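You operate a simulated robot arm through the tools that you are given. There is no shell and no other tool.

The job below is to be done with a simulated robot arm. You get a single attempt, and the scene is never put back.

JOB
Set the controls near the top of the long blue cabinet. At the end: the middle dial of the valve block is turned to 3; the front button of the valve block is switched on; the front dial of the valve block is turned to 2; the back dial of the valve block is turned to 5; whatever was shut is shut again. Leave all else as you found it, and nothing knocked over.

The check looks at the end state, three seconds after you hand in, the way a careful person would. Anything else that was tipped, shoved, dropped, spilled or broken makes it a failure.

ROBOT AND FRAMES
A 7-joint arm with a two-finger parallel gripper, fixed in place. Base frame: the origin is at the foot of the arm, x ahead of it, y to its left, z up; the work surface is at about z = 0. Readings come in cm, rad, newtons and seconds.
With the tool pointing down near the work surface it reaches from about 26 to 68 cm from the base axis. Its first joint turns from -2.897 to 2.897 rad. Payload 2.5 kg.
The TCP is the grasp point between the finger pads, 3 cm short of the fingertips. In the tool frame z runs along the fingers and y along their closing line. The gripper opens to 9.4 cm. The fingers are 2.8 cm wide and 1 cm thick; the gripper's body (5 by 9.6 cm) begins 5.5 cm behind the TCP.
Orientation is that of the tool frame in the base frame, as a unit quaternion [x, y, z, w]. With the fingers straight down and closing along the base's y, the tool's x points along the base's -x, its y along +y and its z along -z.

CONTROLS
- The arm moves only by the tool step_arm. Its argument "plan" is a list of rows, each a list of 7 numbers: the turn, a rotation vector about the tool's x, y, z in units of 6 degrees (1.0 is 6 degrees), then the shift along the tool's x, y, z in units of 40 mm (1.0 is 40 mm), then the opening, from 0 (shut) to 1 (fully open). In form: [[wx, wy, wz, x, y, z, hand], ...]. A call has 1 to 20 rows; each row shifts and turns the commanded pose from where the row before left it, along the tool's axes as they then stand. A call with a number of a shift or a turn outside -1 to 1 is refused whole. A row lasts 0.2 s, in which the tool goes at most 5 cm and 0.15 rad; a call with a longer step from one row to the next is refused whole, and so is a gripper value outside its range. Where a pose cannot be reached the arm comes as near as it can. A force on the tool above 40 N (or 10 N above the force at the start of the call, whichever is more), or a blocked arm, ends the call early, and 0.2 s more pass. Each finger travels about 7.2 cm/s and halts on what it meets, pressing with about 34 N; the grip force reading is that of the motor and also rises with nothing between the fingers. The clock runs only during rows and for 0.2 s after the last one: add rows that do not move to give the fingers time. The reply holds the time, the measured pose of the TCP, the force on the tool along the base axes, the opening and the grip force, in the units named above and with some noise, with the torque about the TCP (base axes, N m) and any sound that the robot's microphone picked up, and new pictures: "views" is both (left out), scene, wrist or none.
- Cameras (640 x 400 px; columns grow to the right, rows downward): "scene" is fixed at [22.13, -64.95, 63.07]; the picture's right is [0.91, -0.41, 0.00], its down [-0.13, -0.29, -0.95] and it looks along [0.39, 0.86, -0.32] (base axes); focal length 364 px, centre (320, 200). "wrist" rides on the gripper at [7.6, 1.4, -10.2] in the tool frame; the picture's right is [-0.18, 0.98, 0.00], its down [-0.75, -0.14, -0.64] and it looks along [-0.63, -0.12, 0.77] (tool axes); focal length 243 px, centre (320, 200). There is no depth. A picture from a camera that has moved, and an enlarged one, comes with that camera's place and axes in the base frame and with its lens.
- inspect(camera, box): a new picture of the part [left, top, right, bottom] of that camera's present view, enlarged. The clock stands still meanwhile.
- sign_off(): hands the job in; it is judged then, once.

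Nothing tells you positions but the pictures and the camera data. Unless the task says otherwise, let go and move clear before handing in.

The tools are called after "Call:" as a command line: name --pt "numbers of a row" for each row, then --argument value for the rest, lists and objects as JSON in quotes. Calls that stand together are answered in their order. step_arm: Moves the arm, as the interface text tells. Its arguments: {"type":"object","properties":{"plan":{"type":"array","items":{"type":"array","items":{"type":"number"}}},"views":{"type":"string","enum":["both","scene","wrist","none"]}},"required":["plan"]} The other tools are called the same way: inspect (camera, box) takes an enlarged picture of a part of a camera's view; sign_off () hands the job in.

At the start:

```text
t: 0.0
ee_pos: [43.71, -2.4, 40.38]
tool_rot: [-0.001, 1.0, 0.0, 0.0]
wrist_force: [-0.2, -0.2, 0.4]
wrist_torque: [-0.01, -0.02, -0.03]
finger_gap: 9.4
gripper_force: 0.1
```

scene: 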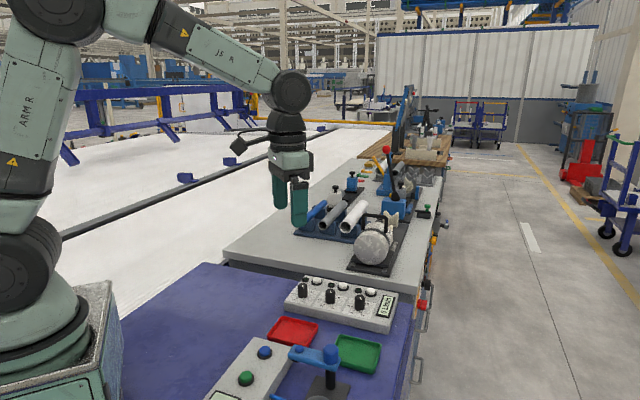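
wrist: 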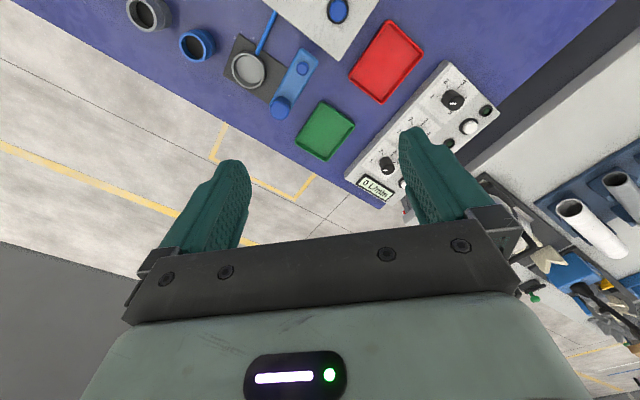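

I see a work surface with a panel of three dials and buttons (with a display), a second box with coloured buttons, trays and a clamp. I'll look closer before moving.

Call:
inspect --camera "scene" --box '[200, 260, 440, 400]'

Call:
inspect --camera "scene" --box '[280, 130, 460, 280]'

Call:
inspect --camera "wrist" --box '[330, 40, 520, 220]'

Call:
inspect --camera "wrist" --box '[100, 0, 420, 180]'

```text
2.67 times, centred on (320, 330) of scene
camera zoom: at [22.13, -64.95, 63.07], right [0.91, -0.41, 0.0], down [-0.13, -0.29, -0.95], along [0.39, 0.86, -0.32], focal length 969 px, centre (320, -147)
```

zoom: 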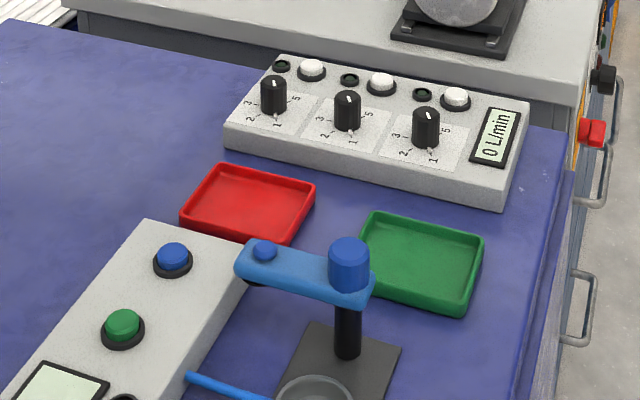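

```text
2.67 times, centred on (370, 205) of scene
camera zoom: at [22.13, -64.95, 63.07], right [0.91, -0.41, 0.0], down [-0.13, -0.29, -0.95], along [0.39, 0.86, -0.32], focal length 969 px, centre (187, 187)
```

zoom: 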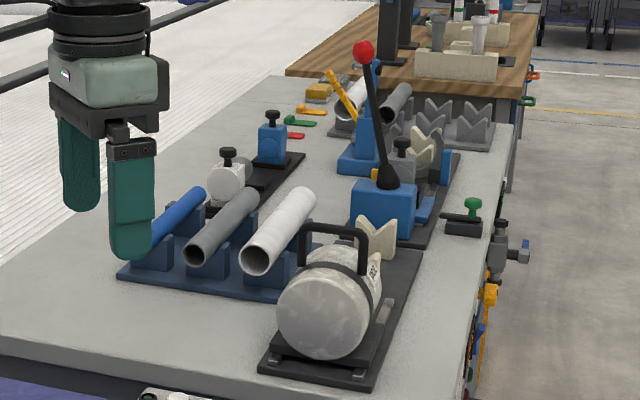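

```text
2.22 times, centred on (425, 130) of wrist
camera zoom: at [36.15, -0.96, 50.68], right [0.18, 0.98, 0.0], down [0.75, -0.14, 0.64], along [0.63, -0.12, -0.77], focal length 539 px, centre (87, 356)
```

zoom: 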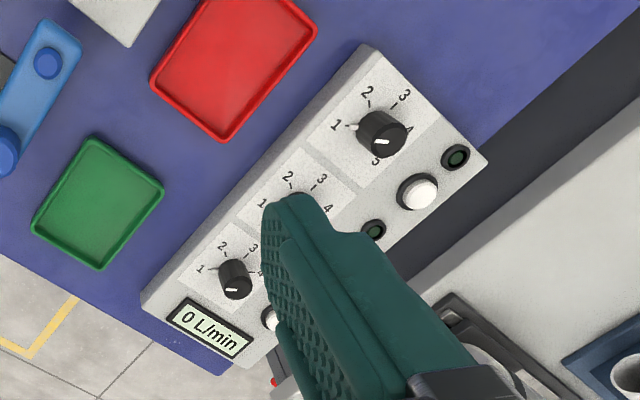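

```text
2.00 times, centred on (260, 90) of wrist
camera zoom: at [36.15, -0.96, 50.68], right [0.18, 0.98, 0.0], down [0.75, -0.14, 0.64], along [0.63, -0.12, -0.77], focal length 485 px, centre (440, 420)
```

zoom: 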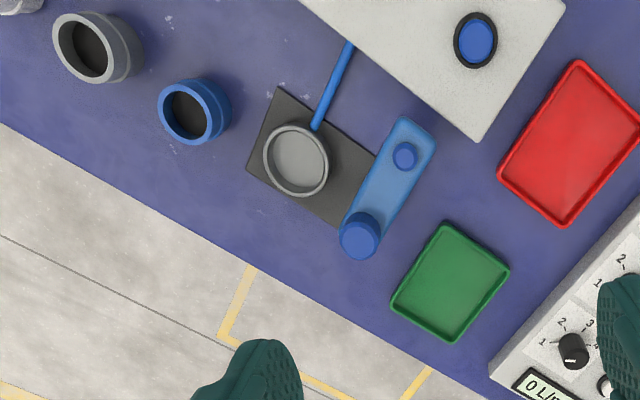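

The dial panel with "0 L/min" is a candidate, but there are also things on the bench's side face. I'll inspect those before deciding.

Call:
inspect --camera "scene" --box '[390, 190, 470, 320]'

Call:
inspect --camera "scene" --box '[370, 260, 470, 400]'

Call:
inspect --camera "scene" --box '[280, 265, 400, 340]'

Call:
inspect --camera "wrist" --box '[460, 140, 640, 320]'

Call:
inspect --camera "scene" --box '[340, 80, 480, 200]'

```text
3.08 times, centred on (430, 255) of scene
camera zoom: at [22.13, -64.95, 63.07], right [0.91, -0.41, 0.0], down [-0.13, -0.29, -0.95], along [0.39, 0.86, -0.32], focal length 1118 px, centre (-18, 31)
```

zoom: 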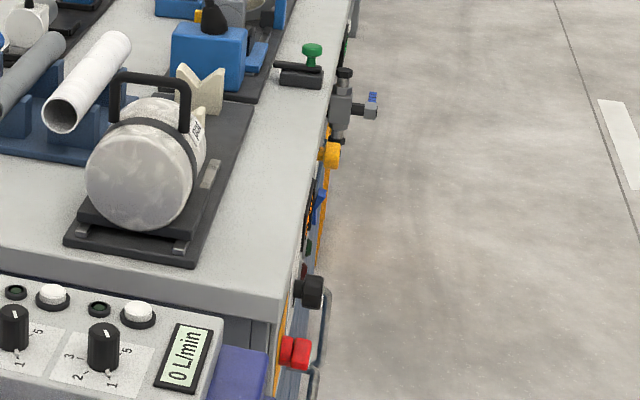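

```text
2.86 times, centred on (420, 330) of scene
camera zoom: at [22.13, -64.95, 63.07], right [0.91, -0.41, 0.0], down [-0.13, -0.29, -0.95], along [0.39, 0.86, -0.32], focal length 1038 px, centre (34, -171)
```

zoom: 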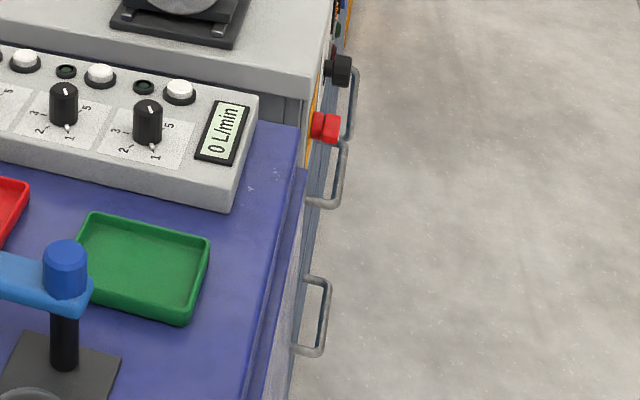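

```text
5.33 times, centred on (340, 302) of scene
camera zoom: at [22.13, -64.95, 63.07], right [0.91, -0.41, 0.0], down [-0.13, -0.29, -0.95], along [0.39, 0.86, -0.32], focal length 1939 px, centre (213, -347)
```

zoom: 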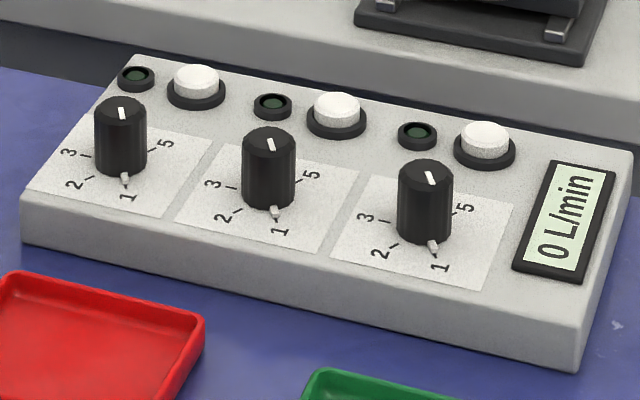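

```text
2.22 times, centred on (550, 230) of wrist
camera zoom: at [36.15, -0.96, 50.68], right [0.18, 0.98, 0.0], down [0.75, -0.14, 0.64], along [0.63, -0.12, -0.77], focal length 539 px, centre (-191, 133)
```

zoom: 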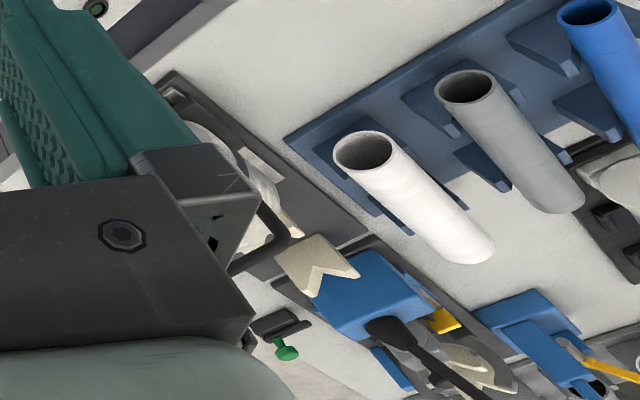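

```text
3.33 times, centred on (410, 140) of scene
camera zoom: at [22.13, -64.95, 63.07], right [0.91, -0.41, 0.0], down [-0.13, -0.29, -0.95], along [0.39, 0.86, -0.32], focal length 1212 px, centre (20, 400)
```

zoom: 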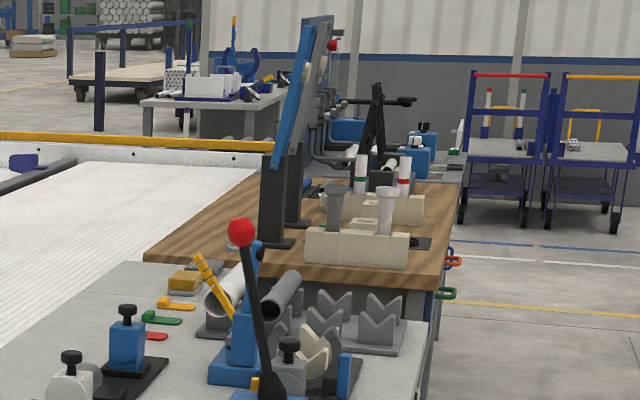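

The panel with three dials (1–5), three white buttons and "0 L/min" looks like the valve block. The panel lies crosswise to the cabinet, with the display end toward the cabinet's handle side (front). I'll pull back to look at it and at the other box with the wrist camera.

Call:
step_arm --pt "0 0 0 0.725 0.867 0 1" --pt "0 0 0 0.725 0.867 0 1" --pt "0 0 0 0.725 0.867 0 1" --pt "0 0 0 0 0 0 1" --views "both"

```text
t: 1.0
ee_pos: [34.92, 8.11, 40.9]
tool_rot: [0.0, 1.0, 0.0, 0.0]
wrist_force: [0.5, -0.3, 0.9]
wrist_torque: [0.01, 0.02, 0.01]
finger_gap: 9.4
gripper_force: 0.0
camera wrist: at [27.35, 9.49, 51.07], right [0.18, 0.98, 0.0], down [0.75, -0.14, 0.64], along [0.63, -0.12, -0.77], focal length 243 px, centre (320, 200)
```

scene: 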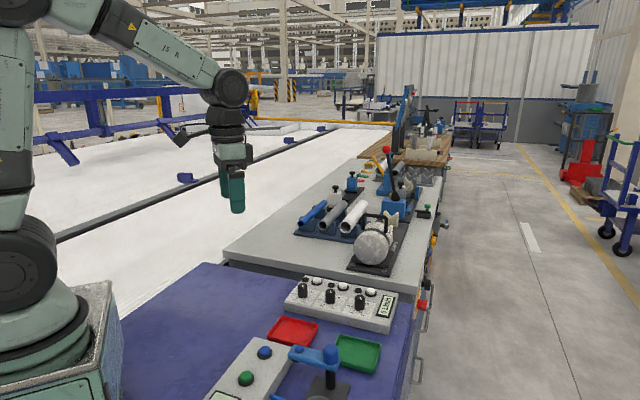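
wrist: 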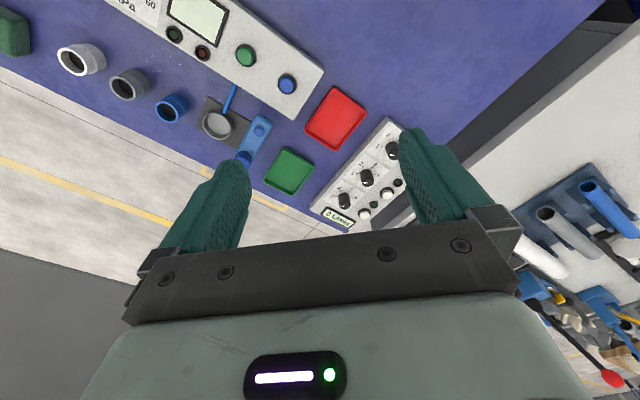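

Call:
inspect --camera "wrist" --box '[300, 110, 410, 240]'

Call:
inspect --camera "wrist" --box '[0, 0, 340, 200]'

```text
3.08 times, centred on (355, 175) of wrist
camera zoom: at [27.35, 9.49, 51.07], right [0.18, 0.98, 0.0], down [0.75, -0.14, 0.64], along [0.63, -0.12, -0.77], focal length 746 px, centre (212, 277)
```

zoom: 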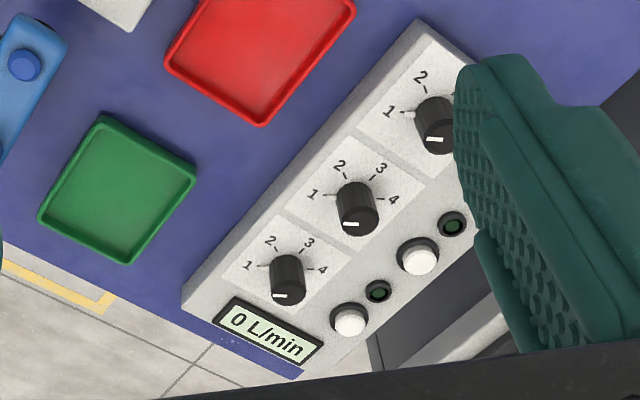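

```text
1.88 times, centred on (170, 100) of wrist
camera zoom: at [27.35, 9.49, 51.07], right [0.18, 0.98, 0.0], down [0.75, -0.14, 0.64], along [0.63, -0.12, -0.77], focal length 457 px, centre (602, 388)
```

zoom: 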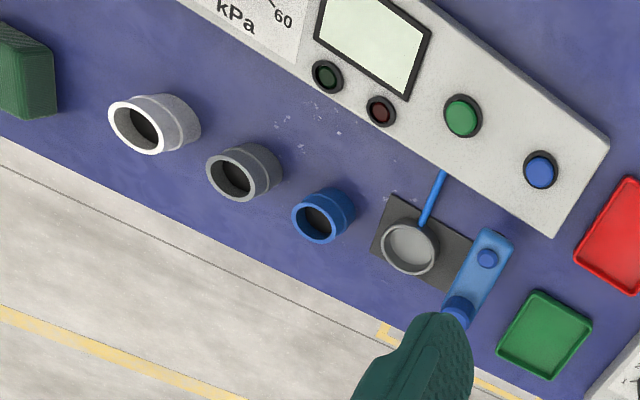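

The other box is a kPa tester, so the L/min panel is the valve block. I place its dials at about front (67.2, 8.2), middle (61.3, 14.2) and back (55.3, 20.3), with knob tops at z≈5.9, all now at 1, numbers running clockwise in 60° steps. I'll move above the middle dial first.

Call:
step_arm --pt "0 0 0 -0.825 0.1875 0.716 0.6" --pt "0 0 0 -0.825 0.1875 0.716 0.6" --pt "0 0 0 -0.825 0.1875 0.716 0.6" --pt "0 0 0 -0.825 0.1875 0.716 0.6" --pt "0 0 0 -0.825 0.1875 0.716 0.6" --pt "0 0 0 -0.825 0.1875 0.716 0.6" --pt "0 0 0 -0.825 0.1875 0.716 0.6" --pt "0 0 0 -0.825 0.1875 0.716 0.6" --pt "0 0 0 0 0 0 0.6" --pt "0 0 0 0 0 0 0.6" --views "both"

```text
t: 3.2
ee_pos: [61.27, 14.18, 17.55]
tool_rot: [0.0, 1.0, 0.0, 0.0]
wrist_force: [-0.6, 0.1, -0.5]
wrist_torque: [-0.01, 0.0, 0.0]
finger_gap: 5.65
gripper_force: 0.1
camera wrist: at [53.79, 15.52, 27.91], right [0.18, 0.98, 0.0], down [0.75, -0.14, 0.64], along [0.63, -0.12, -0.77], focal length 243 px, centre (320, 200)
```

scene: 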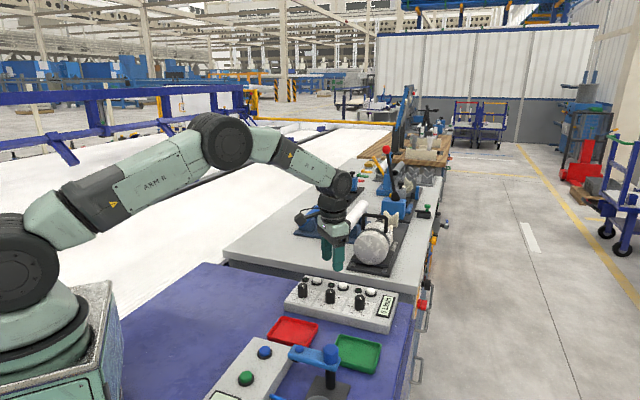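
wrist: 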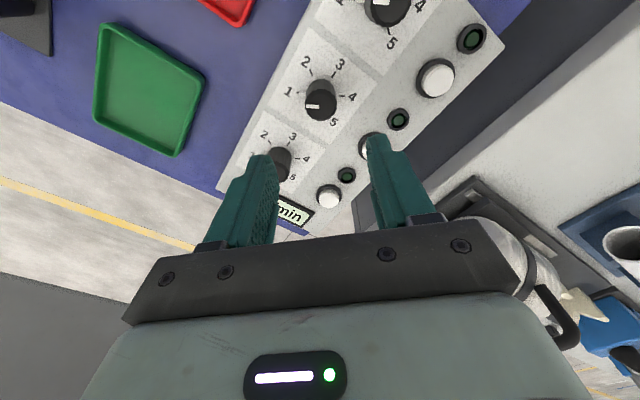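

Call:
inspect --camera "wrist" --box '[240, 0, 500, 200]'

Call:
inspect --camera "scene" --box '[280, 210, 400, 340]'

```text
2.00 times, centred on (370, 100) of wrist
camera zoom: at [53.79, 15.52, 27.91], right [0.18, 0.98, 0.0], down [0.75, -0.14, 0.64], along [0.63, -0.12, -0.77], focal length 485 px, centre (220, 400)
```

zoom: 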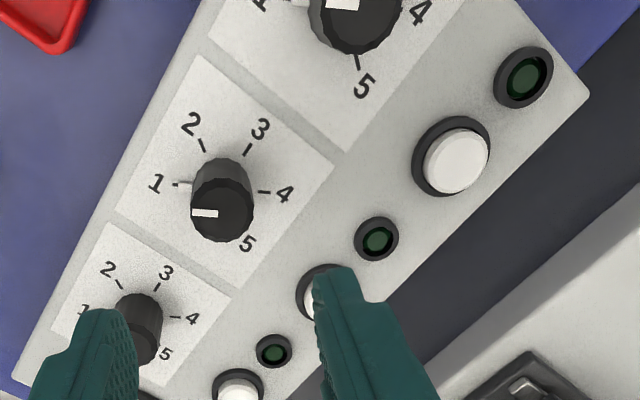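

```text
3.08 times, centred on (340, 275) of scene
camera zoom: at [22.13, -64.95, 63.07], right [0.91, -0.41, 0.0], down [-0.13, -0.29, -0.95], along [0.39, 0.86, -0.32], focal length 1118 px, centre (258, -31)
```

zoom: 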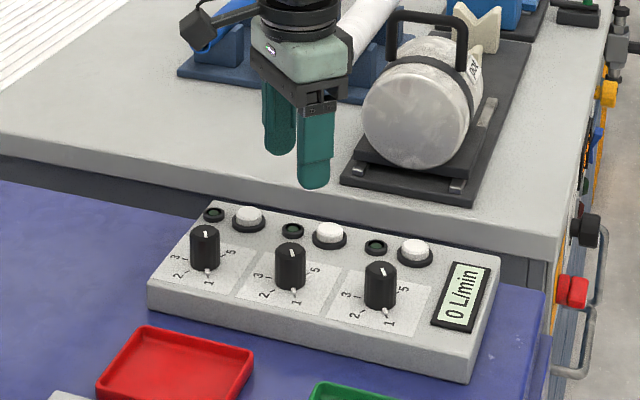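

The TCP sits right above the middle knob (61.2, 14.2). I'll pre-rotate −60° so the turn has range, then come down partway and check.

Call:
step_arm --pt "0 0 -1 0 0 0 0.6" --pt "0 0 -1 0 0 0 0.6" --pt "0 0 -1 0 0 0 0.6" --pt "0 0 -1 0 0 0 0.6" --pt "0 0 -1 0 0 0 0.6" --pt "0 0 -1 0 0 0 0.6" --pt "0 0 -1 0 0 0 0.6" --pt "0 0 -1 0 0 0 0.6" --pt "0 0 -1 0 0 0 0.6" --pt "0 0 -1 0 0 0 0.6" --pt "0 0 0 0 0 0.7 0.6" --pt "0 0 0 0 0 0.7 0.6" --pt "0 0 0 0 0 0 0.6" --pt "0 0 0 0 0 0 0.6" --views "both"

```text
t: 6.2
ee_pos: [61.43, 13.91, 12.02]
tool_rot: [-0.5, 0.866, 0.0, 0.0]
wrist_force: [0.0, 0.7, -0.6]
wrist_torque: [-0.01, 0.02, 0.0]
finger_gap: 5.66
gripper_force: 0.0
camera wrist: at [56.4, 8.13, 22.35], right [-0.76, 0.65, 0.0], down [0.5, 0.58, 0.64], along [0.42, 0.49, -0.77], focal length 243 px, centre (320, 200)
```

scene: 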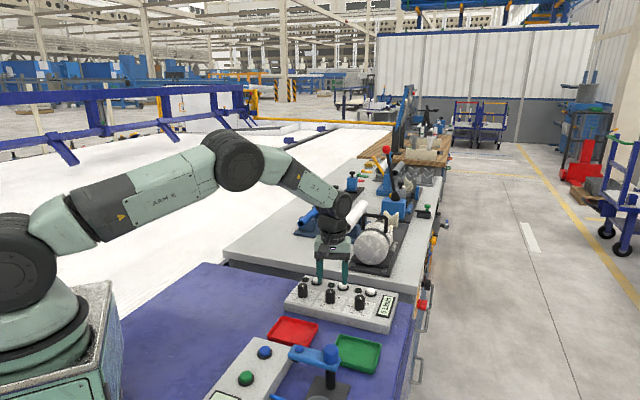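
wrist: 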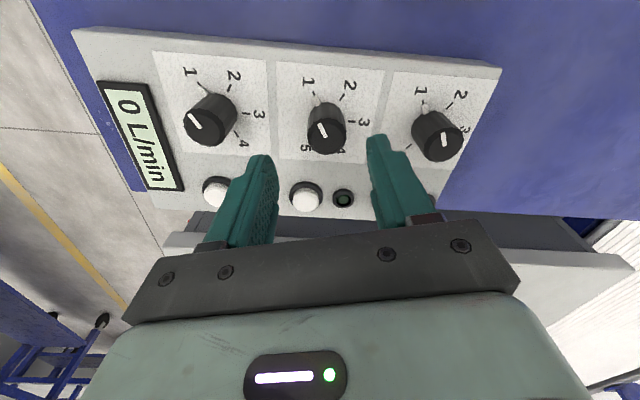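

Call:
inspect --camera "wrist" --box '[260, 60, 400, 200]'

```text
2.86 times, centred on (330, 130) of wrist
camera zoom: at [56.4, 8.13, 22.35], right [-0.76, 0.65, 0.0], down [0.5, 0.58, 0.64], along [0.42, 0.49, -0.77], focal length 693 px, centre (291, 400)
```

zoom: 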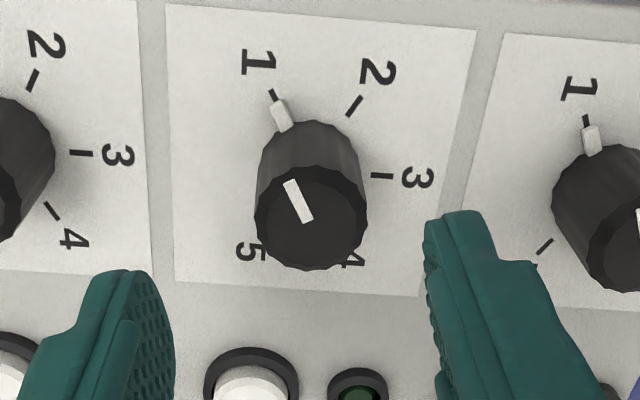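

The knob is about 0.5 cm toward tool +y of the TCP. I'll correct, go down to z≈6.7 and close on it.

Call:
step_arm --pt "0 0 0 0 0.125 0 0.6" --pt "0 0 0 0 0 0.45 0.6" --pt "0 0 0 0 0 0.45 0.6" --pt "0 0 0 0 0 0.43 0.6" --pt "0 0 0 0 0 0 0.6" --pt "0 0 0 0 0 0 0.6" --views "both"

```text
t: 7.6
ee_pos: [60.85, 14.25, 6.4]
tool_rot: [-0.5, 0.866, 0.0, 0.0]
wrist_force: [-0.3, -0.6, -0.4]
wrist_torque: [0.01, -0.01, -0.02]
finger_gap: 5.64
gripper_force: 0.1
camera wrist: at [55.89, 8.35, 16.74], right [-0.76, 0.65, 0.0], down [0.5, 0.58, 0.64], along [0.42, 0.49, -0.77], focal length 243 px, centre (320, 200)
```

scene: 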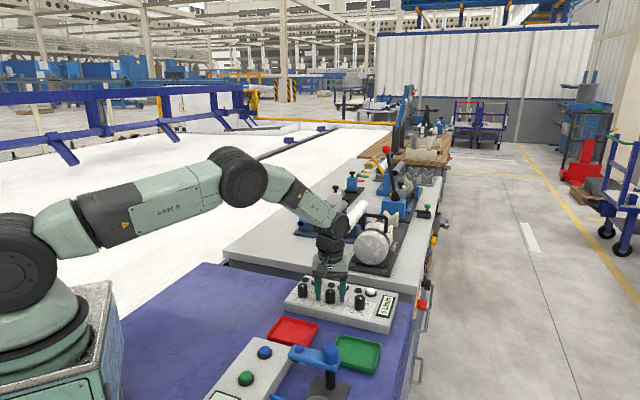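
wrist: 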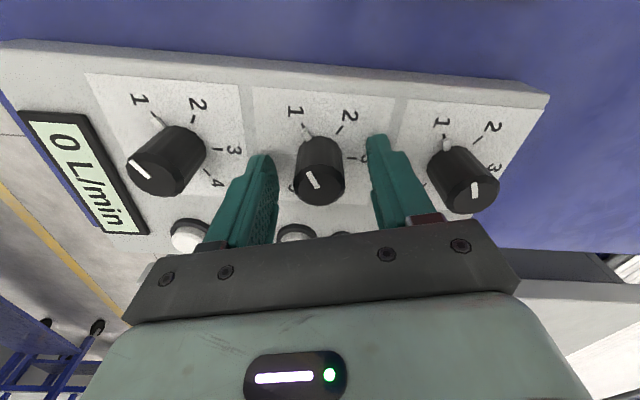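

Call:
step_arm --pt "0 0 0 0 0 0 0.2" --pt "0 0 0 0 0 0 0.2" --pt "0 0 0 0 0 0 0.2" --views "wrist"

```text
t: 8.4
ee_pos: [60.96, 14.25, 6.46]
tool_rot: [-0.5, 0.866, 0.0, 0.0]
wrist_force: [6.1, -0.4, -4.8]
wrist_torque: [0.09, 0.05, -0.06]
finger_gap: 2.78
gripper_force: 44.7
camera wrist: at [55.92, 8.32, 16.75], right [-0.76, 0.65, 0.0], down [0.5, 0.58, 0.64], along [0.42, 0.49, -0.77], focal length 243 px, centre (320, 200)
```

wrist: 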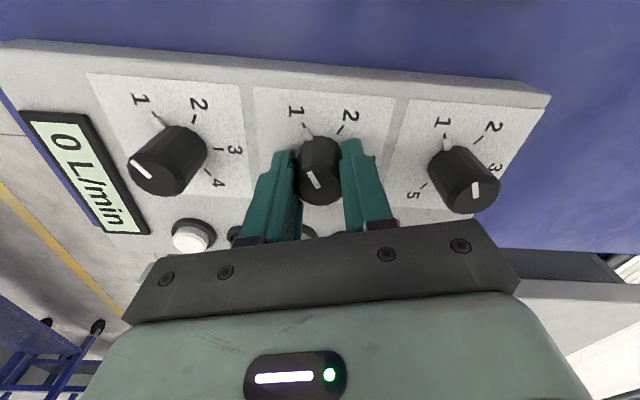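

Gripped at 2.78 cm. I'll turn clockwise 30° first and check that the knob follows.

Call:
step_arm --pt "0 0 1 0 0 0 0.2" --pt "0 0 1 0 0 0 0.2" --pt "0 0 1 0 0 0 0.2" --pt "0 0 1 0 0 0 0.2" --pt "0 0 1 0 0 0 0.2" --pt "0 0 0 0 0 0 0.2" --views "wrist"

```text
t: 9.8
ee_pos: [60.95, 14.3, 6.49]
tool_rot: [-0.258, 0.966, 0.001, -0.002]
wrist_force: [2.7, 7.5, -27.4]
wrist_torque: [-0.26, -0.19, -0.01]
finger_gap: 2.79
gripper_force: 45.8
camera wrist: at [53.68, 11.66, 16.78], right [-0.33, 0.94, 0.0], down [0.73, 0.25, 0.64], along [0.6, 0.21, -0.77], focal length 243 px, centre (320, 200)
```

wrist: 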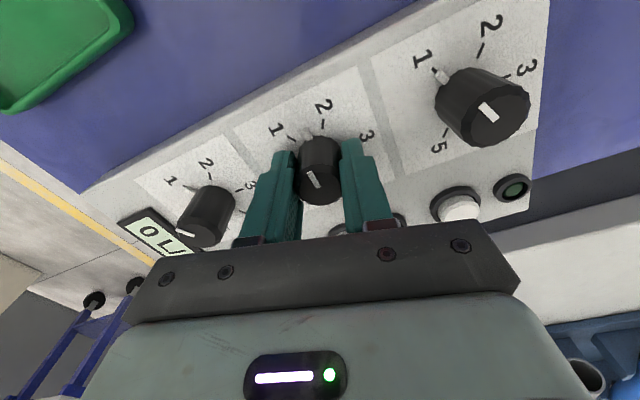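

Call:
step_arm --pt "0 0 0 0 0 0.03 0.2" --pt "0 0 1 0 0 0 0.2" --pt "0 0 1 0 0 0 0.2" --pt "0 0 1 0 0 0 0.2" --pt "0 0 0 0 0 0 0.2" --views "none"

```text
t: 11.0
ee_pos: [60.86, 14.15, 6.59]
tool_rot: [-0.103, 0.995, 0.0, -0.001]
wrist_force: [-15.4, -4.8, -0.7]
wrist_torque: [-0.06, 1.19, -0.03]
finger_gap: 2.77
gripper_force: 44.9
```

Call:
step_arm --pt "0 0 0 0.015 0 0 0.2" --pt "0 0 1 0 0 0 0.2" --pt "0 0 1 0 0 0 0.2" --pt "0 0 1 0 0 0 0.2" --pt "0 0 1 0 0 0 0.2" --pt "0 0 0 0 0 0 0.2" --views "wrist"

```text
t: 12.4
ee_pos: [61.05, 14.33, 6.45]
tool_rot: [0.106, 0.994, 0.001, 0.001]
wrist_force: [-5.9, -1.0, 5.3]
wrist_torque: [-0.18, 1.31, -0.01]
finger_gap: 2.73
gripper_force: 45.3
camera wrist: at [53.85, 17.23, 16.75], right [0.39, 0.92, 0.0], down [0.71, -0.3, 0.64], along [0.59, -0.25, -0.77], focal length 243 px, centre (320, 200)
```

wrist: 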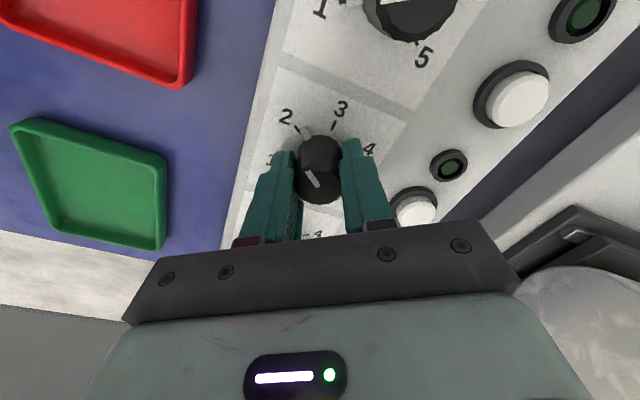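

Call:
step_arm --pt "0 0 1 0 0 0 0.2" --pt "0 0 1 0 0 0 0.2" --pt "0 0 1 0 0 0 0.2" --pt "0 0 1 0 0 0 0.2" --pt "0 0 0 0 0 0 0.2" --views "none"

Call:
step_arm --pt "0 0 1 0 0 0 0.2" --pt "0 0 1 0 0 0 0.2" --pt "0 0 1 0 0 0 0.2" --pt "0 0 1 0 0 0 0.2" --pt "0 0 0 0 0 0 0.2" --pt "0 0 0 0 0 0 0.2" --views "wrist"

```text
t: 13.6
ee_pos: [61.02, 14.24, 6.52]
tool_rot: [0.31, 0.951, -0.001, -0.001]
wrist_force: [-4.3, 1.6, 4.4]
wrist_torque: [-0.8, -0.74, 0.01]
finger_gap: 2.74
gripper_force: 45.4
```

```text
t: 15.0
ee_pos: [60.89, 14.2, 6.52]
tool_rot: [0.501, 0.865, 0.0, 0.0]
wrist_force: [19.7, 4.7, -9.5]
wrist_torque: [0.37, 0.7, -0.05]
finger_gap: 2.73
gripper_force: 44.4
camera wrist: at [58.43, 21.55, 16.76], right [0.94, 0.33, 0.0], down [0.25, -0.72, 0.64], along [0.21, -0.61, -0.77], focal length 243 px, centre (320, 200)
```

wrist: 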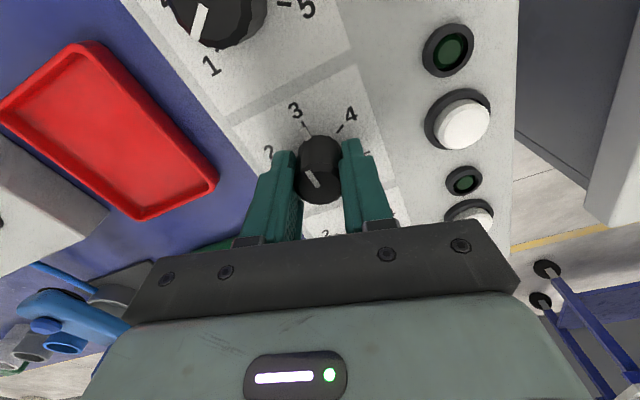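

Call:
inspect --camera "wrist" --box '[240, 80, 400, 220]'

Call:
inspect --camera "scene" --box '[280, 240, 400, 340]'

```text
2.86 times, centred on (320, 150) of wrist
camera zoom: at [58.43, 21.55, 16.76], right [0.94, 0.33, 0.0], down [0.25, -0.72, 0.64], along [0.21, -0.61, -0.77], focal length 693 px, centre (320, 343)
```

zoom: 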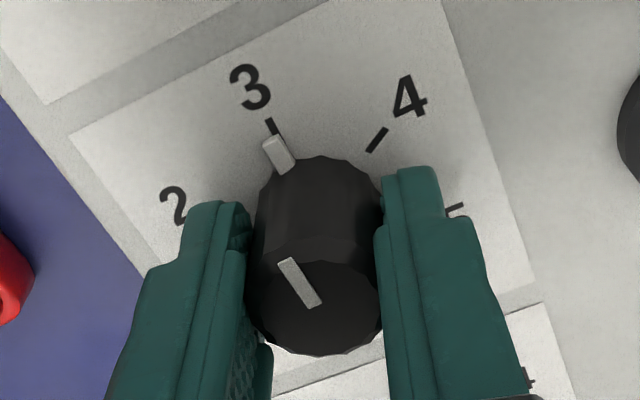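

```text
4.00 times, centred on (340, 290) of scene
camera zoom: at [22.13, -64.95, 63.07], right [0.91, -0.41, 0.0], down [-0.13, -0.29, -0.95], along [0.39, 0.86, -0.32], focal length 1454 px, centre (240, -160)
```

zoom: 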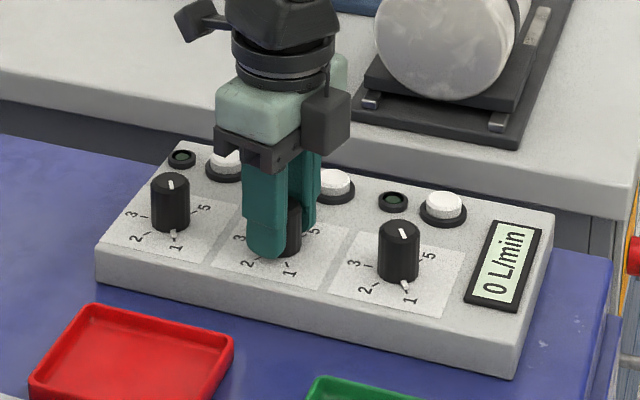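

The middle pointer is aligned with 3. I'll open, lift straight up and verify.

Call:
step_arm --pt "0 0 0 0 0 0 0.6" --pt "0 0 0 0 0 0 0.6" --pt "0 0 0 0 0 0 0.6" --pt "0 0 0 0 0 -0.7 0.6" --pt "0 0 0 0 0 -0.7 0.6" --pt "0 0 0 0 0 -0.6 0.6" --pt "0 0 0 0 0 0 0.6" --views "wrist"

Call:
inspect --camera "wrist" --box '[200, 0, 480, 200]'

```text
t: 16.6
ee_pos: [61.06, 14.33, 14.77]
tool_rot: [0.499, 0.867, -0.001, 0.001]
wrist_force: [0.9, -1.4, 0.8]
wrist_torque: [-0.02, 0.01, 0.0]
finger_gap: 5.66
gripper_force: 0.1
camera wrist: at [58.53, 21.61, 24.97], right [0.94, 0.33, 0.0], down [0.25, -0.72, 0.64], along [0.21, -0.61, -0.77], focal length 243 px, centre (320, 200)
```

wrist: 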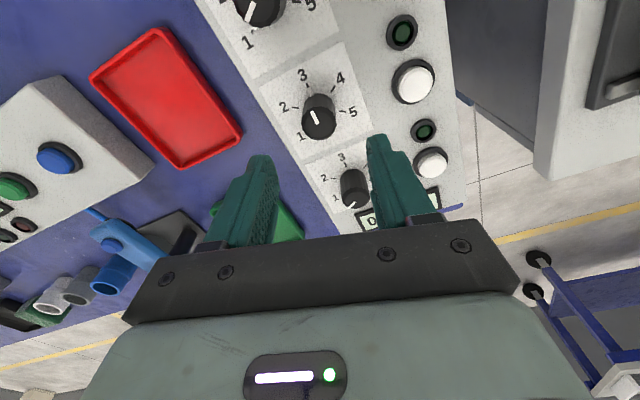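

```text
2.00 times, centred on (340, 100) of wrist
camera zoom: at [58.53, 21.61, 24.97], right [0.94, 0.33, 0.0], down [0.25, -0.72, 0.64], along [0.21, -0.61, -0.77], focal length 485 px, centre (280, 400)
```

zoom: 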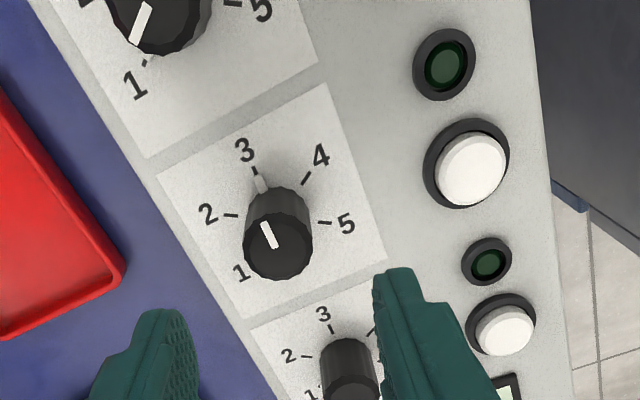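

Middle dial is on 3. Next the back dial at about (55.05, 20.1): move over it at this height and rewind the wrist.

Call:
step_arm --pt "0 0 0 1 -0.284 0 0.6" --pt "0 0 0 1 -0.284 0 0.6" --pt "0 0 -1 0 0 0 0.6" --pt "0 0 -1 0 0 0 0.6" --pt "0 0 -1 0 0 0 0.6" --pt "0 0 -1 0 0 0 0.6" --pt "0 0 -1 0 0 0 0.6" --pt "0 0 -1 0 0 0 0.6" --pt "0 0 -1 0 0 0 0.6" --pt "0 0 -1 0 0 0 0.6" --pt "0 0 -1 0 0 0 0.6" --pt "0 0 -1 0 0 0 0.6" --pt "0 0 -1 0 0 0 0.6" --pt "0 0 -1 0 0 0 0.6" --pt "0 0 -1 0 0 0 0.6" --pt "0 0 -1 0 0 0 0.6" --pt "0 0 -1 0 0 0 0.6" --pt "0 0 -1 0 0 0 0.6" --pt "0 0 -1 0 0 0 0.6" --pt "0 0 -1 0 0 0 0.6" --views "none"

Call:
step_arm --pt "0 0 -1 0 0 0 0.6" --pt "0 0 -1 0 0 0 0.6" --pt "0 0 0 0 0 0.5 0.6" --pt "0 0 0 0 0 0 0.6" --pt "0 0 0 0 0 0 0.6" --views "both"

Call:
inspect --camera "wrist" --box '[260, 60, 400, 200]'

```text
t: 20.8
ee_pos: [54.9, 20.13, 14.39]
tool_rot: [-0.408, 0.913, 0.0, 0.0]
wrist_force: [-0.6, -0.7, -0.8]
wrist_torque: [0.02, 0.03, -0.01]
finger_gap: 5.62
gripper_force: 0.1
```

```text
t: 22.0
ee_pos: [54.85, 19.8, 12.68]
tool_rot: [-0.5, 0.866, 0.0, 0.001]
wrist_force: [0.2, 0.1, 0.8]
wrist_torque: [0.01, -0.03, 0.0]
finger_gap: 5.62
gripper_force: 0.0
camera wrist: at [49.87, 13.98, 22.84], right [-0.76, 0.65, 0.0], down [0.5, 0.58, 0.64], along [0.42, 0.49, -0.77], focal length 243 px, centre (320, 200)
```

scene: 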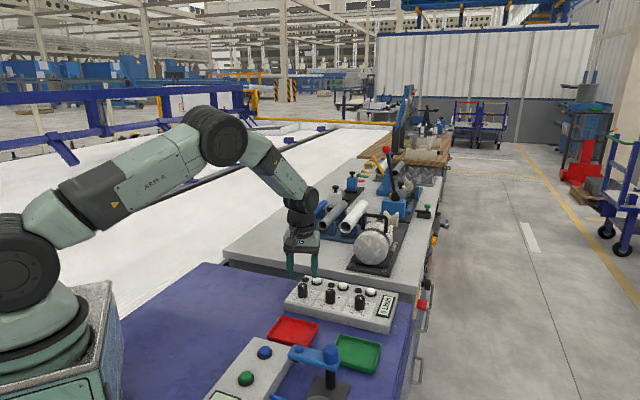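
wrist: 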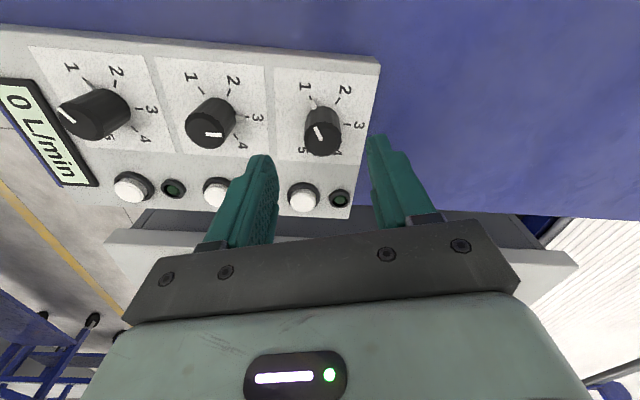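

```text
2.86 times, centred on (330, 130) of wrist
camera zoom: at [49.87, 13.98, 22.84], right [-0.76, 0.65, 0.0], down [0.5, 0.58, 0.64], along [0.42, 0.49, -0.77], focal length 693 px, centre (291, 400)
```

zoom: 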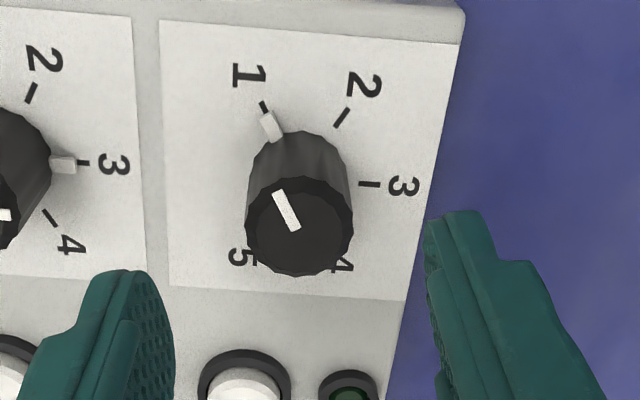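

Call:
step_arm --pt "0 0 0 -0.1 0.05 0 0.6" --pt "0 0 0 0 0 0.6 0.6" --pt "0 0 0 0 0 0 0.6" --pt "0 0 0 0 0 0 0.6" --views "wrist"

Call:
inspect --camera "wrist" --box '[260, 60, 400, 200]'

```text
t: 23.0
ee_pos: [55.07, 20.35, 10.34]
tool_rot: [-0.5, 0.866, 0.0, 0.001]
wrist_force: [0.3, -0.4, 0.0]
wrist_torque: [-0.01, 0.0, -0.01]
finger_gap: 5.65
gripper_force: 0.0
camera wrist: at [50.01, 14.39, 20.6], right [-0.76, 0.65, 0.0], down [0.5, 0.58, 0.64], along [0.42, 0.49, -0.77], focal length 243 px, centre (320, 200)
```

wrist: 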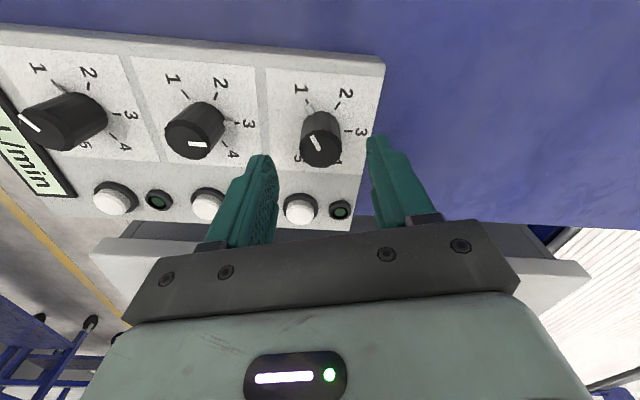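

```text
2.86 times, centred on (330, 130) of wrist
camera zoom: at [50.01, 14.39, 20.6], right [-0.76, 0.65, 0.0], down [0.5, 0.58, 0.64], along [0.42, 0.49, -0.77], focal length 693 px, centre (291, 400)
```

zoom: 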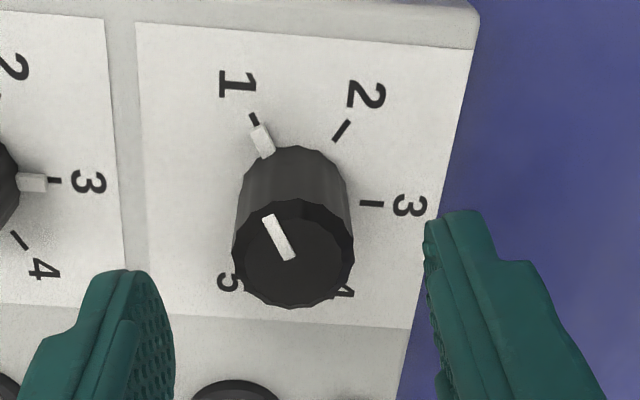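

Centered. Down to grip height, close, and turn.

Call:
step_arm --pt "0 0 0 0 0 0.45 0.6" --pt "0 0 0 0 0 0.45 0.6" --pt "0 0 0 0 0 0 0.6" --pt "0 0 0 0 0 0 0.2" --pt "0 0 0 0 0 0 0.2" --pt "0 0 0 0 0 0 0.2" --views "wrist"

```text
t: 24.4
ee_pos: [54.95, 20.4, 6.52]
tool_rot: [-0.5, 0.866, 0.0, -0.002]
wrist_force: [-11.8, 6.1, 2.2]
wrist_torque: [-0.65, -0.04, -0.04]
finger_gap: 2.78
gripper_force: 44.4
camera wrist: at [50.0, 14.4, 16.77], right [-0.76, 0.65, 0.0], down [0.5, 0.58, 0.64], along [0.42, 0.49, -0.77], focal length 243 px, centre (320, 200)
```

wrist: 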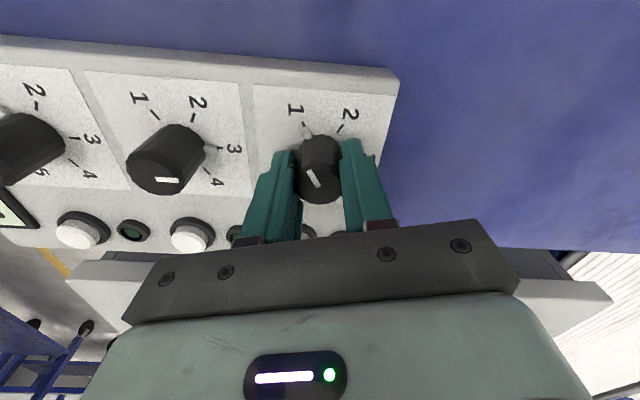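

Call:
step_arm --pt "0 0 0 0 0.012 0 0.2" --pt "0 0 1 0 0 0 0.2" --pt "0 0 1 0 0 0 0.2" --pt "0 0 1 0 0 0 0.2" --pt "0 0 1 0 0 0 0.2" --pt "0 0 1 0 0 0 0.2" --pt "0 0 0 0 0 0 0.2" --views "none"

Call:
step_arm --pt "0 0 1 0 0 0 0.2" --pt "0 0 1 0 0 0 0.2" --pt "0 0 1 0 0 0 0.2" --pt "0 0 1 0 0 0 0.2" --pt "0 0 1 0 0 0 0.2" --pt "0 0 0 0 0 0 0.2" --views "wrist"

```text
t: 26.0
ee_pos: [54.91, 20.27, 6.44]
tool_rot: [-0.258, 0.966, -0.002, -0.001]
wrist_force: [-10.9, -15.9, -6.9]
wrist_torque: [0.37, -0.12, 0.01]
finger_gap: 2.77
gripper_force: 45.2
```

```text
t: 27.4
ee_pos: [54.99, 20.25, 6.45]
tool_rot: [0.002, 1.0, -0.002, 0.001]
wrist_force: [7.9, -26.4, -25.6]
wrist_torque: [0.48, 0.64, -0.06]
finger_gap: 2.73
gripper_force: 44.6
camera wrist: at [47.47, 21.75, 16.76], right [0.19, 0.98, 0.0], down [0.75, -0.14, 0.64], along [0.63, -0.12, -0.77], focal length 243 px, centre (320, 200)
```

wrist: 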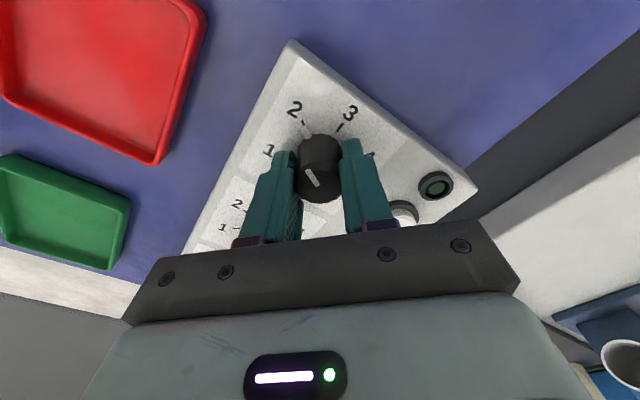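

Call:
step_arm --pt "0 0 0 -0.005 -0.022 0.025 0.2" --pt "0 0 0 0 0 0 0.2" --views "none"

Call:
step_arm --pt "0 0 1 0 0 0 0.2" --pt "0 0 1 0 0 0 0.2" --pt "0 0 1 0 0 0 0.2" --pt "0 0 1 0 0 0 0.2" --pt "0 0 1 0 0 0 0.2" --pt "0 0 0 0 0 0 0.2" --views "none"

```text
t: 28.0
ee_pos: [55.08, 20.31, 6.56]
tool_rot: [0.002, 1.0, -0.001, 0.001]
wrist_force: [10.2, -23.2, -19.9]
wrist_torque: [0.21, 0.73, 0.0]
finger_gap: 2.75
gripper_force: 45.0
```

```text
t: 29.4
ee_pos: [55.06, 20.29, 6.51]
tool_rot: [0.26, 0.965, 0.0, -0.001]
wrist_force: [-13.2, -29.8, 20.8]
wrist_torque: [0.58, 0.94, 0.01]
finger_gap: 2.74
gripper_force: 45.0
```

Call:
step_arm --pt "0 0 0 -0.005 -0.04 -0.015 0.2" --pt "0 0 0 0 0 0 0.2" --views "none"

Call:
step_arm --pt "0 0 1 0 0 0 0.2" --pt "0 0 1 0 0 0 0.2" --pt "0 0 1 0 0 0 0.2" --pt "0 0 1 0 0 0 0.2" --pt "0 0 1 0 0 0 0.2" --pt "0 0 0 0 0 0 0.2" --views "wrist"

```text
t: 30.0
ee_pos: [55.04, 20.2, 6.48]
tool_rot: [0.259, 0.966, 0.0, 0.001]
wrist_force: [-3.3, -20.6, 10.6]
wrist_torque: [-0.63, 0.29, 0.02]
finger_gap: 2.73
gripper_force: 44.9
```

```text
t: 31.4
ee_pos: [54.95, 20.16, 6.53]
tool_rot: [0.501, 0.865, 0.0, 0.002]
wrist_force: [-0.7, -21.5, 17.6]
wrist_torque: [0.09, 0.28, -0.03]
finger_gap: 2.74
gripper_force: 44.8
camera wrist: at [52.47, 27.52, 16.76], right [0.94, 0.33, 0.0], down [0.25, -0.72, 0.64], along [0.21, -0.61, -0.77], focal length 243 px, centre (320, 200)
```

wrist: 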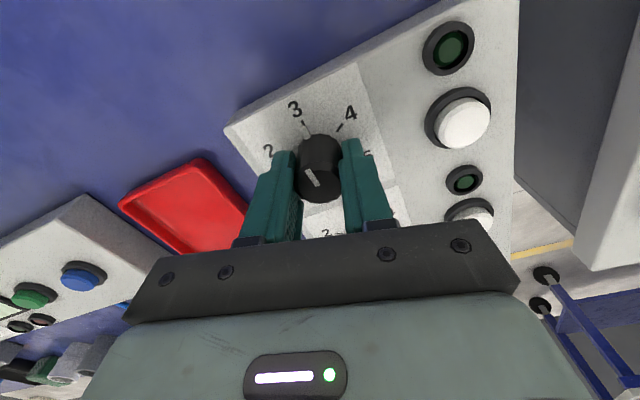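

Back dial has come to 3. I'll release, lift a little, rewind 120° and re-grip for the remaining 120°.

Call:
step_arm --pt "0 0 0 0 0 0 0.6" --pt "0 0 0 0 0 0 0.6" --pt "0 0 0 0 0 0 0.6" --pt "0 0 0 0 0 -0.9 0.6" --pt "0 0 -1 0 0 0 0.6" --pt "0 0 -1 0 0 0 0.6" --pt "0 0 -1 0 0 0 0.6" --pt "0 0 -1 0 0 0 0.6" --pt "0 0 -1 0 0 0 0.6" --pt "0 0 -1 0 0 0 0.6" --pt "0 0 -1 0 0 0 0.6" --pt "0 0 -1 0 0 0 0.6" --pt "0 0 -1 0 0 0 0.6" --pt "0 0 -1 0 0 0 0.6" --views "none"

Call:
step_arm --pt "0 0 -1 0 0 0 0.6" --pt "0 0 -1 0 0 0 0.6" --pt "0 0 -1 0 0 0 0.6" --pt "0 0 -1 0 0 0 0.6" --pt "0 0 -1 0 0 0 0.6" --pt "0 0 -1 0 0 0 0.6" --pt "0 0 -1 0 0 0 0.6" --pt "0 0 -1 0 0 0 0.6" --pt "0 0 -1 0 0 0 0.6" --pt "0 0 -1 0 0 0 0.6" --pt "0 0 0 0 0 0 0.6" --pt "0 0 0 0 0 0 0.6" --views "wrist"

Call:
inspect --camera "wrist" --box '[260, 60, 400, 200]'

```text
t: 34.4
ee_pos: [54.96, 20.26, 9.96]
tool_rot: [0.0, 1.0, 0.0, 0.0]
wrist_force: [-0.6, -1.0, -0.3]
wrist_torque: [0.02, 0.02, -0.01]
finger_gap: 5.62
gripper_force: 0.2
```

```text
t: 37.0
ee_pos: [54.97, 20.26, 10.2]
tool_rot: [-0.5, 0.866, 0.0, 0.0]
wrist_force: [0.4, 0.1, 0.2]
wrist_torque: [0.0, -0.03, -0.03]
finger_gap: 5.66
gripper_force: 0.0
camera wrist: at [49.96, 14.44, 20.38], right [-0.76, 0.65, 0.0], down [0.5, 0.58, 0.64], along [0.42, 0.49, -0.77], focal length 243 px, centre (320, 200)
```

wrist: 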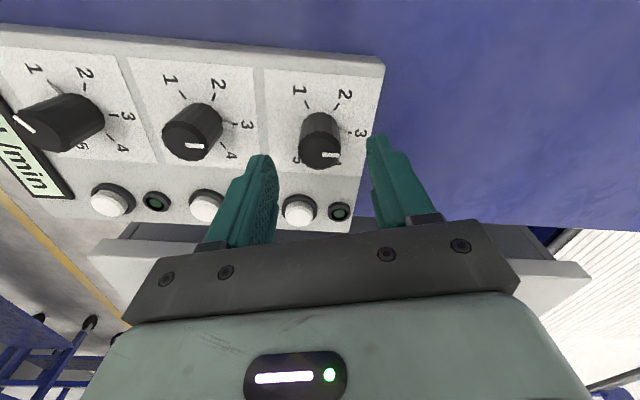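

```text
2.86 times, centred on (330, 130) of wrist
camera zoom: at [49.96, 14.44, 20.38], right [-0.76, 0.65, 0.0], down [0.5, 0.58, 0.64], along [0.42, 0.49, -0.77], focal length 693 px, centre (291, 400)
```

zoom: 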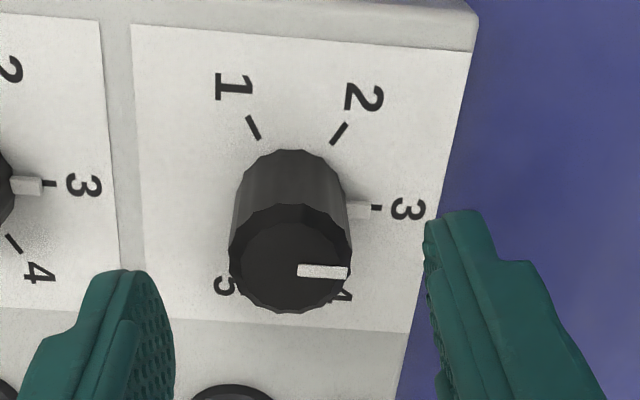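

Call:
step_arm --pt "0 0 0 0 0 0.4 0.6" --pt "0 0 0 0 0 0.4 0.6" --pt "0 0 0 0 0 0 0.6" --pt "0 0 0 0 0 0 0.2" --pt "0 0 0 0 0 0 0.2" --pt "0 0 0 0 0 0 0.2" --views "wrist"

```text
t: 38.4
ee_pos: [54.92, 20.3, 6.87]
tool_rot: [-0.499, 0.867, -0.001, 0.002]
wrist_force: [18.5, -2.3, -10.7]
wrist_torque: [0.53, 0.36, -0.05]
finger_gap: 2.78
gripper_force: 44.5
camera wrist: at [49.87, 14.32, 17.14], right [-0.76, 0.65, 0.0], down [0.5, 0.58, 0.64], along [0.42, 0.49, -0.77], focal length 243 px, centre (320, 200)
```

wrist: 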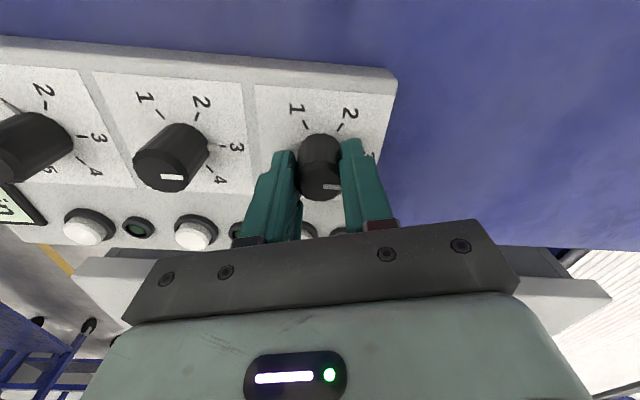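

Call:
step_arm --pt "0 0 0 0 -0.02 0.01 0.2" --pt "0 0 1 0 0 0 0.2" --pt "0 0 1 0 0 0 0.2" --pt "0 0 1 0 0 0 0.2" --pt "0 0 1 0 0 0 0.2" --pt "0 0 1 0 0 0 0.2" --pt "0 0 0 0 0 0 0.2" --views "none"

```text
t: 40.0
ee_pos: [54.87, 20.18, 6.92]
tool_rot: [-0.258, 0.966, -0.001, -0.002]
wrist_force: [-18.5, -10.6, 22.3]
wrist_torque: [-0.43, -0.54, -0.06]
finger_gap: 2.79
gripper_force: 44.8
```

Call:
step_arm --pt "0 0 0 0.017 0 -0.015 0.2" --pt "0 0 1 0 0 0 0.2" --pt "0 0 1 0 0 0 0.2" --pt "0 0 1 0 0 0 0.2" --pt "0 0 1 0 0 0 0.2" --pt "0 0 1 0 0 0 0.2" --pt "0 0 0 0 0 0 0.2" --views "wrist"

```text
t: 41.6
ee_pos: [54.8, 20.23, 6.86]
tool_rot: [0.0, 1.0, 0.001, 0.0]
wrist_force: [4.5, 15.4, -2.7]
wrist_torque: [-0.48, 1.1, -0.03]
finger_gap: 2.78
gripper_force: 45.4
camera wrist: at [47.31, 21.67, 17.13], right [0.18, 0.98, 0.0], down [0.75, -0.14, 0.64], along [0.63, -0.12, -0.77], focal length 243 px, centre (320, 200)
```

wrist: 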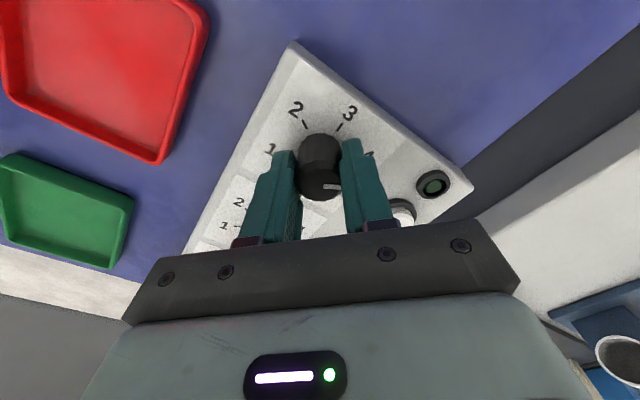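

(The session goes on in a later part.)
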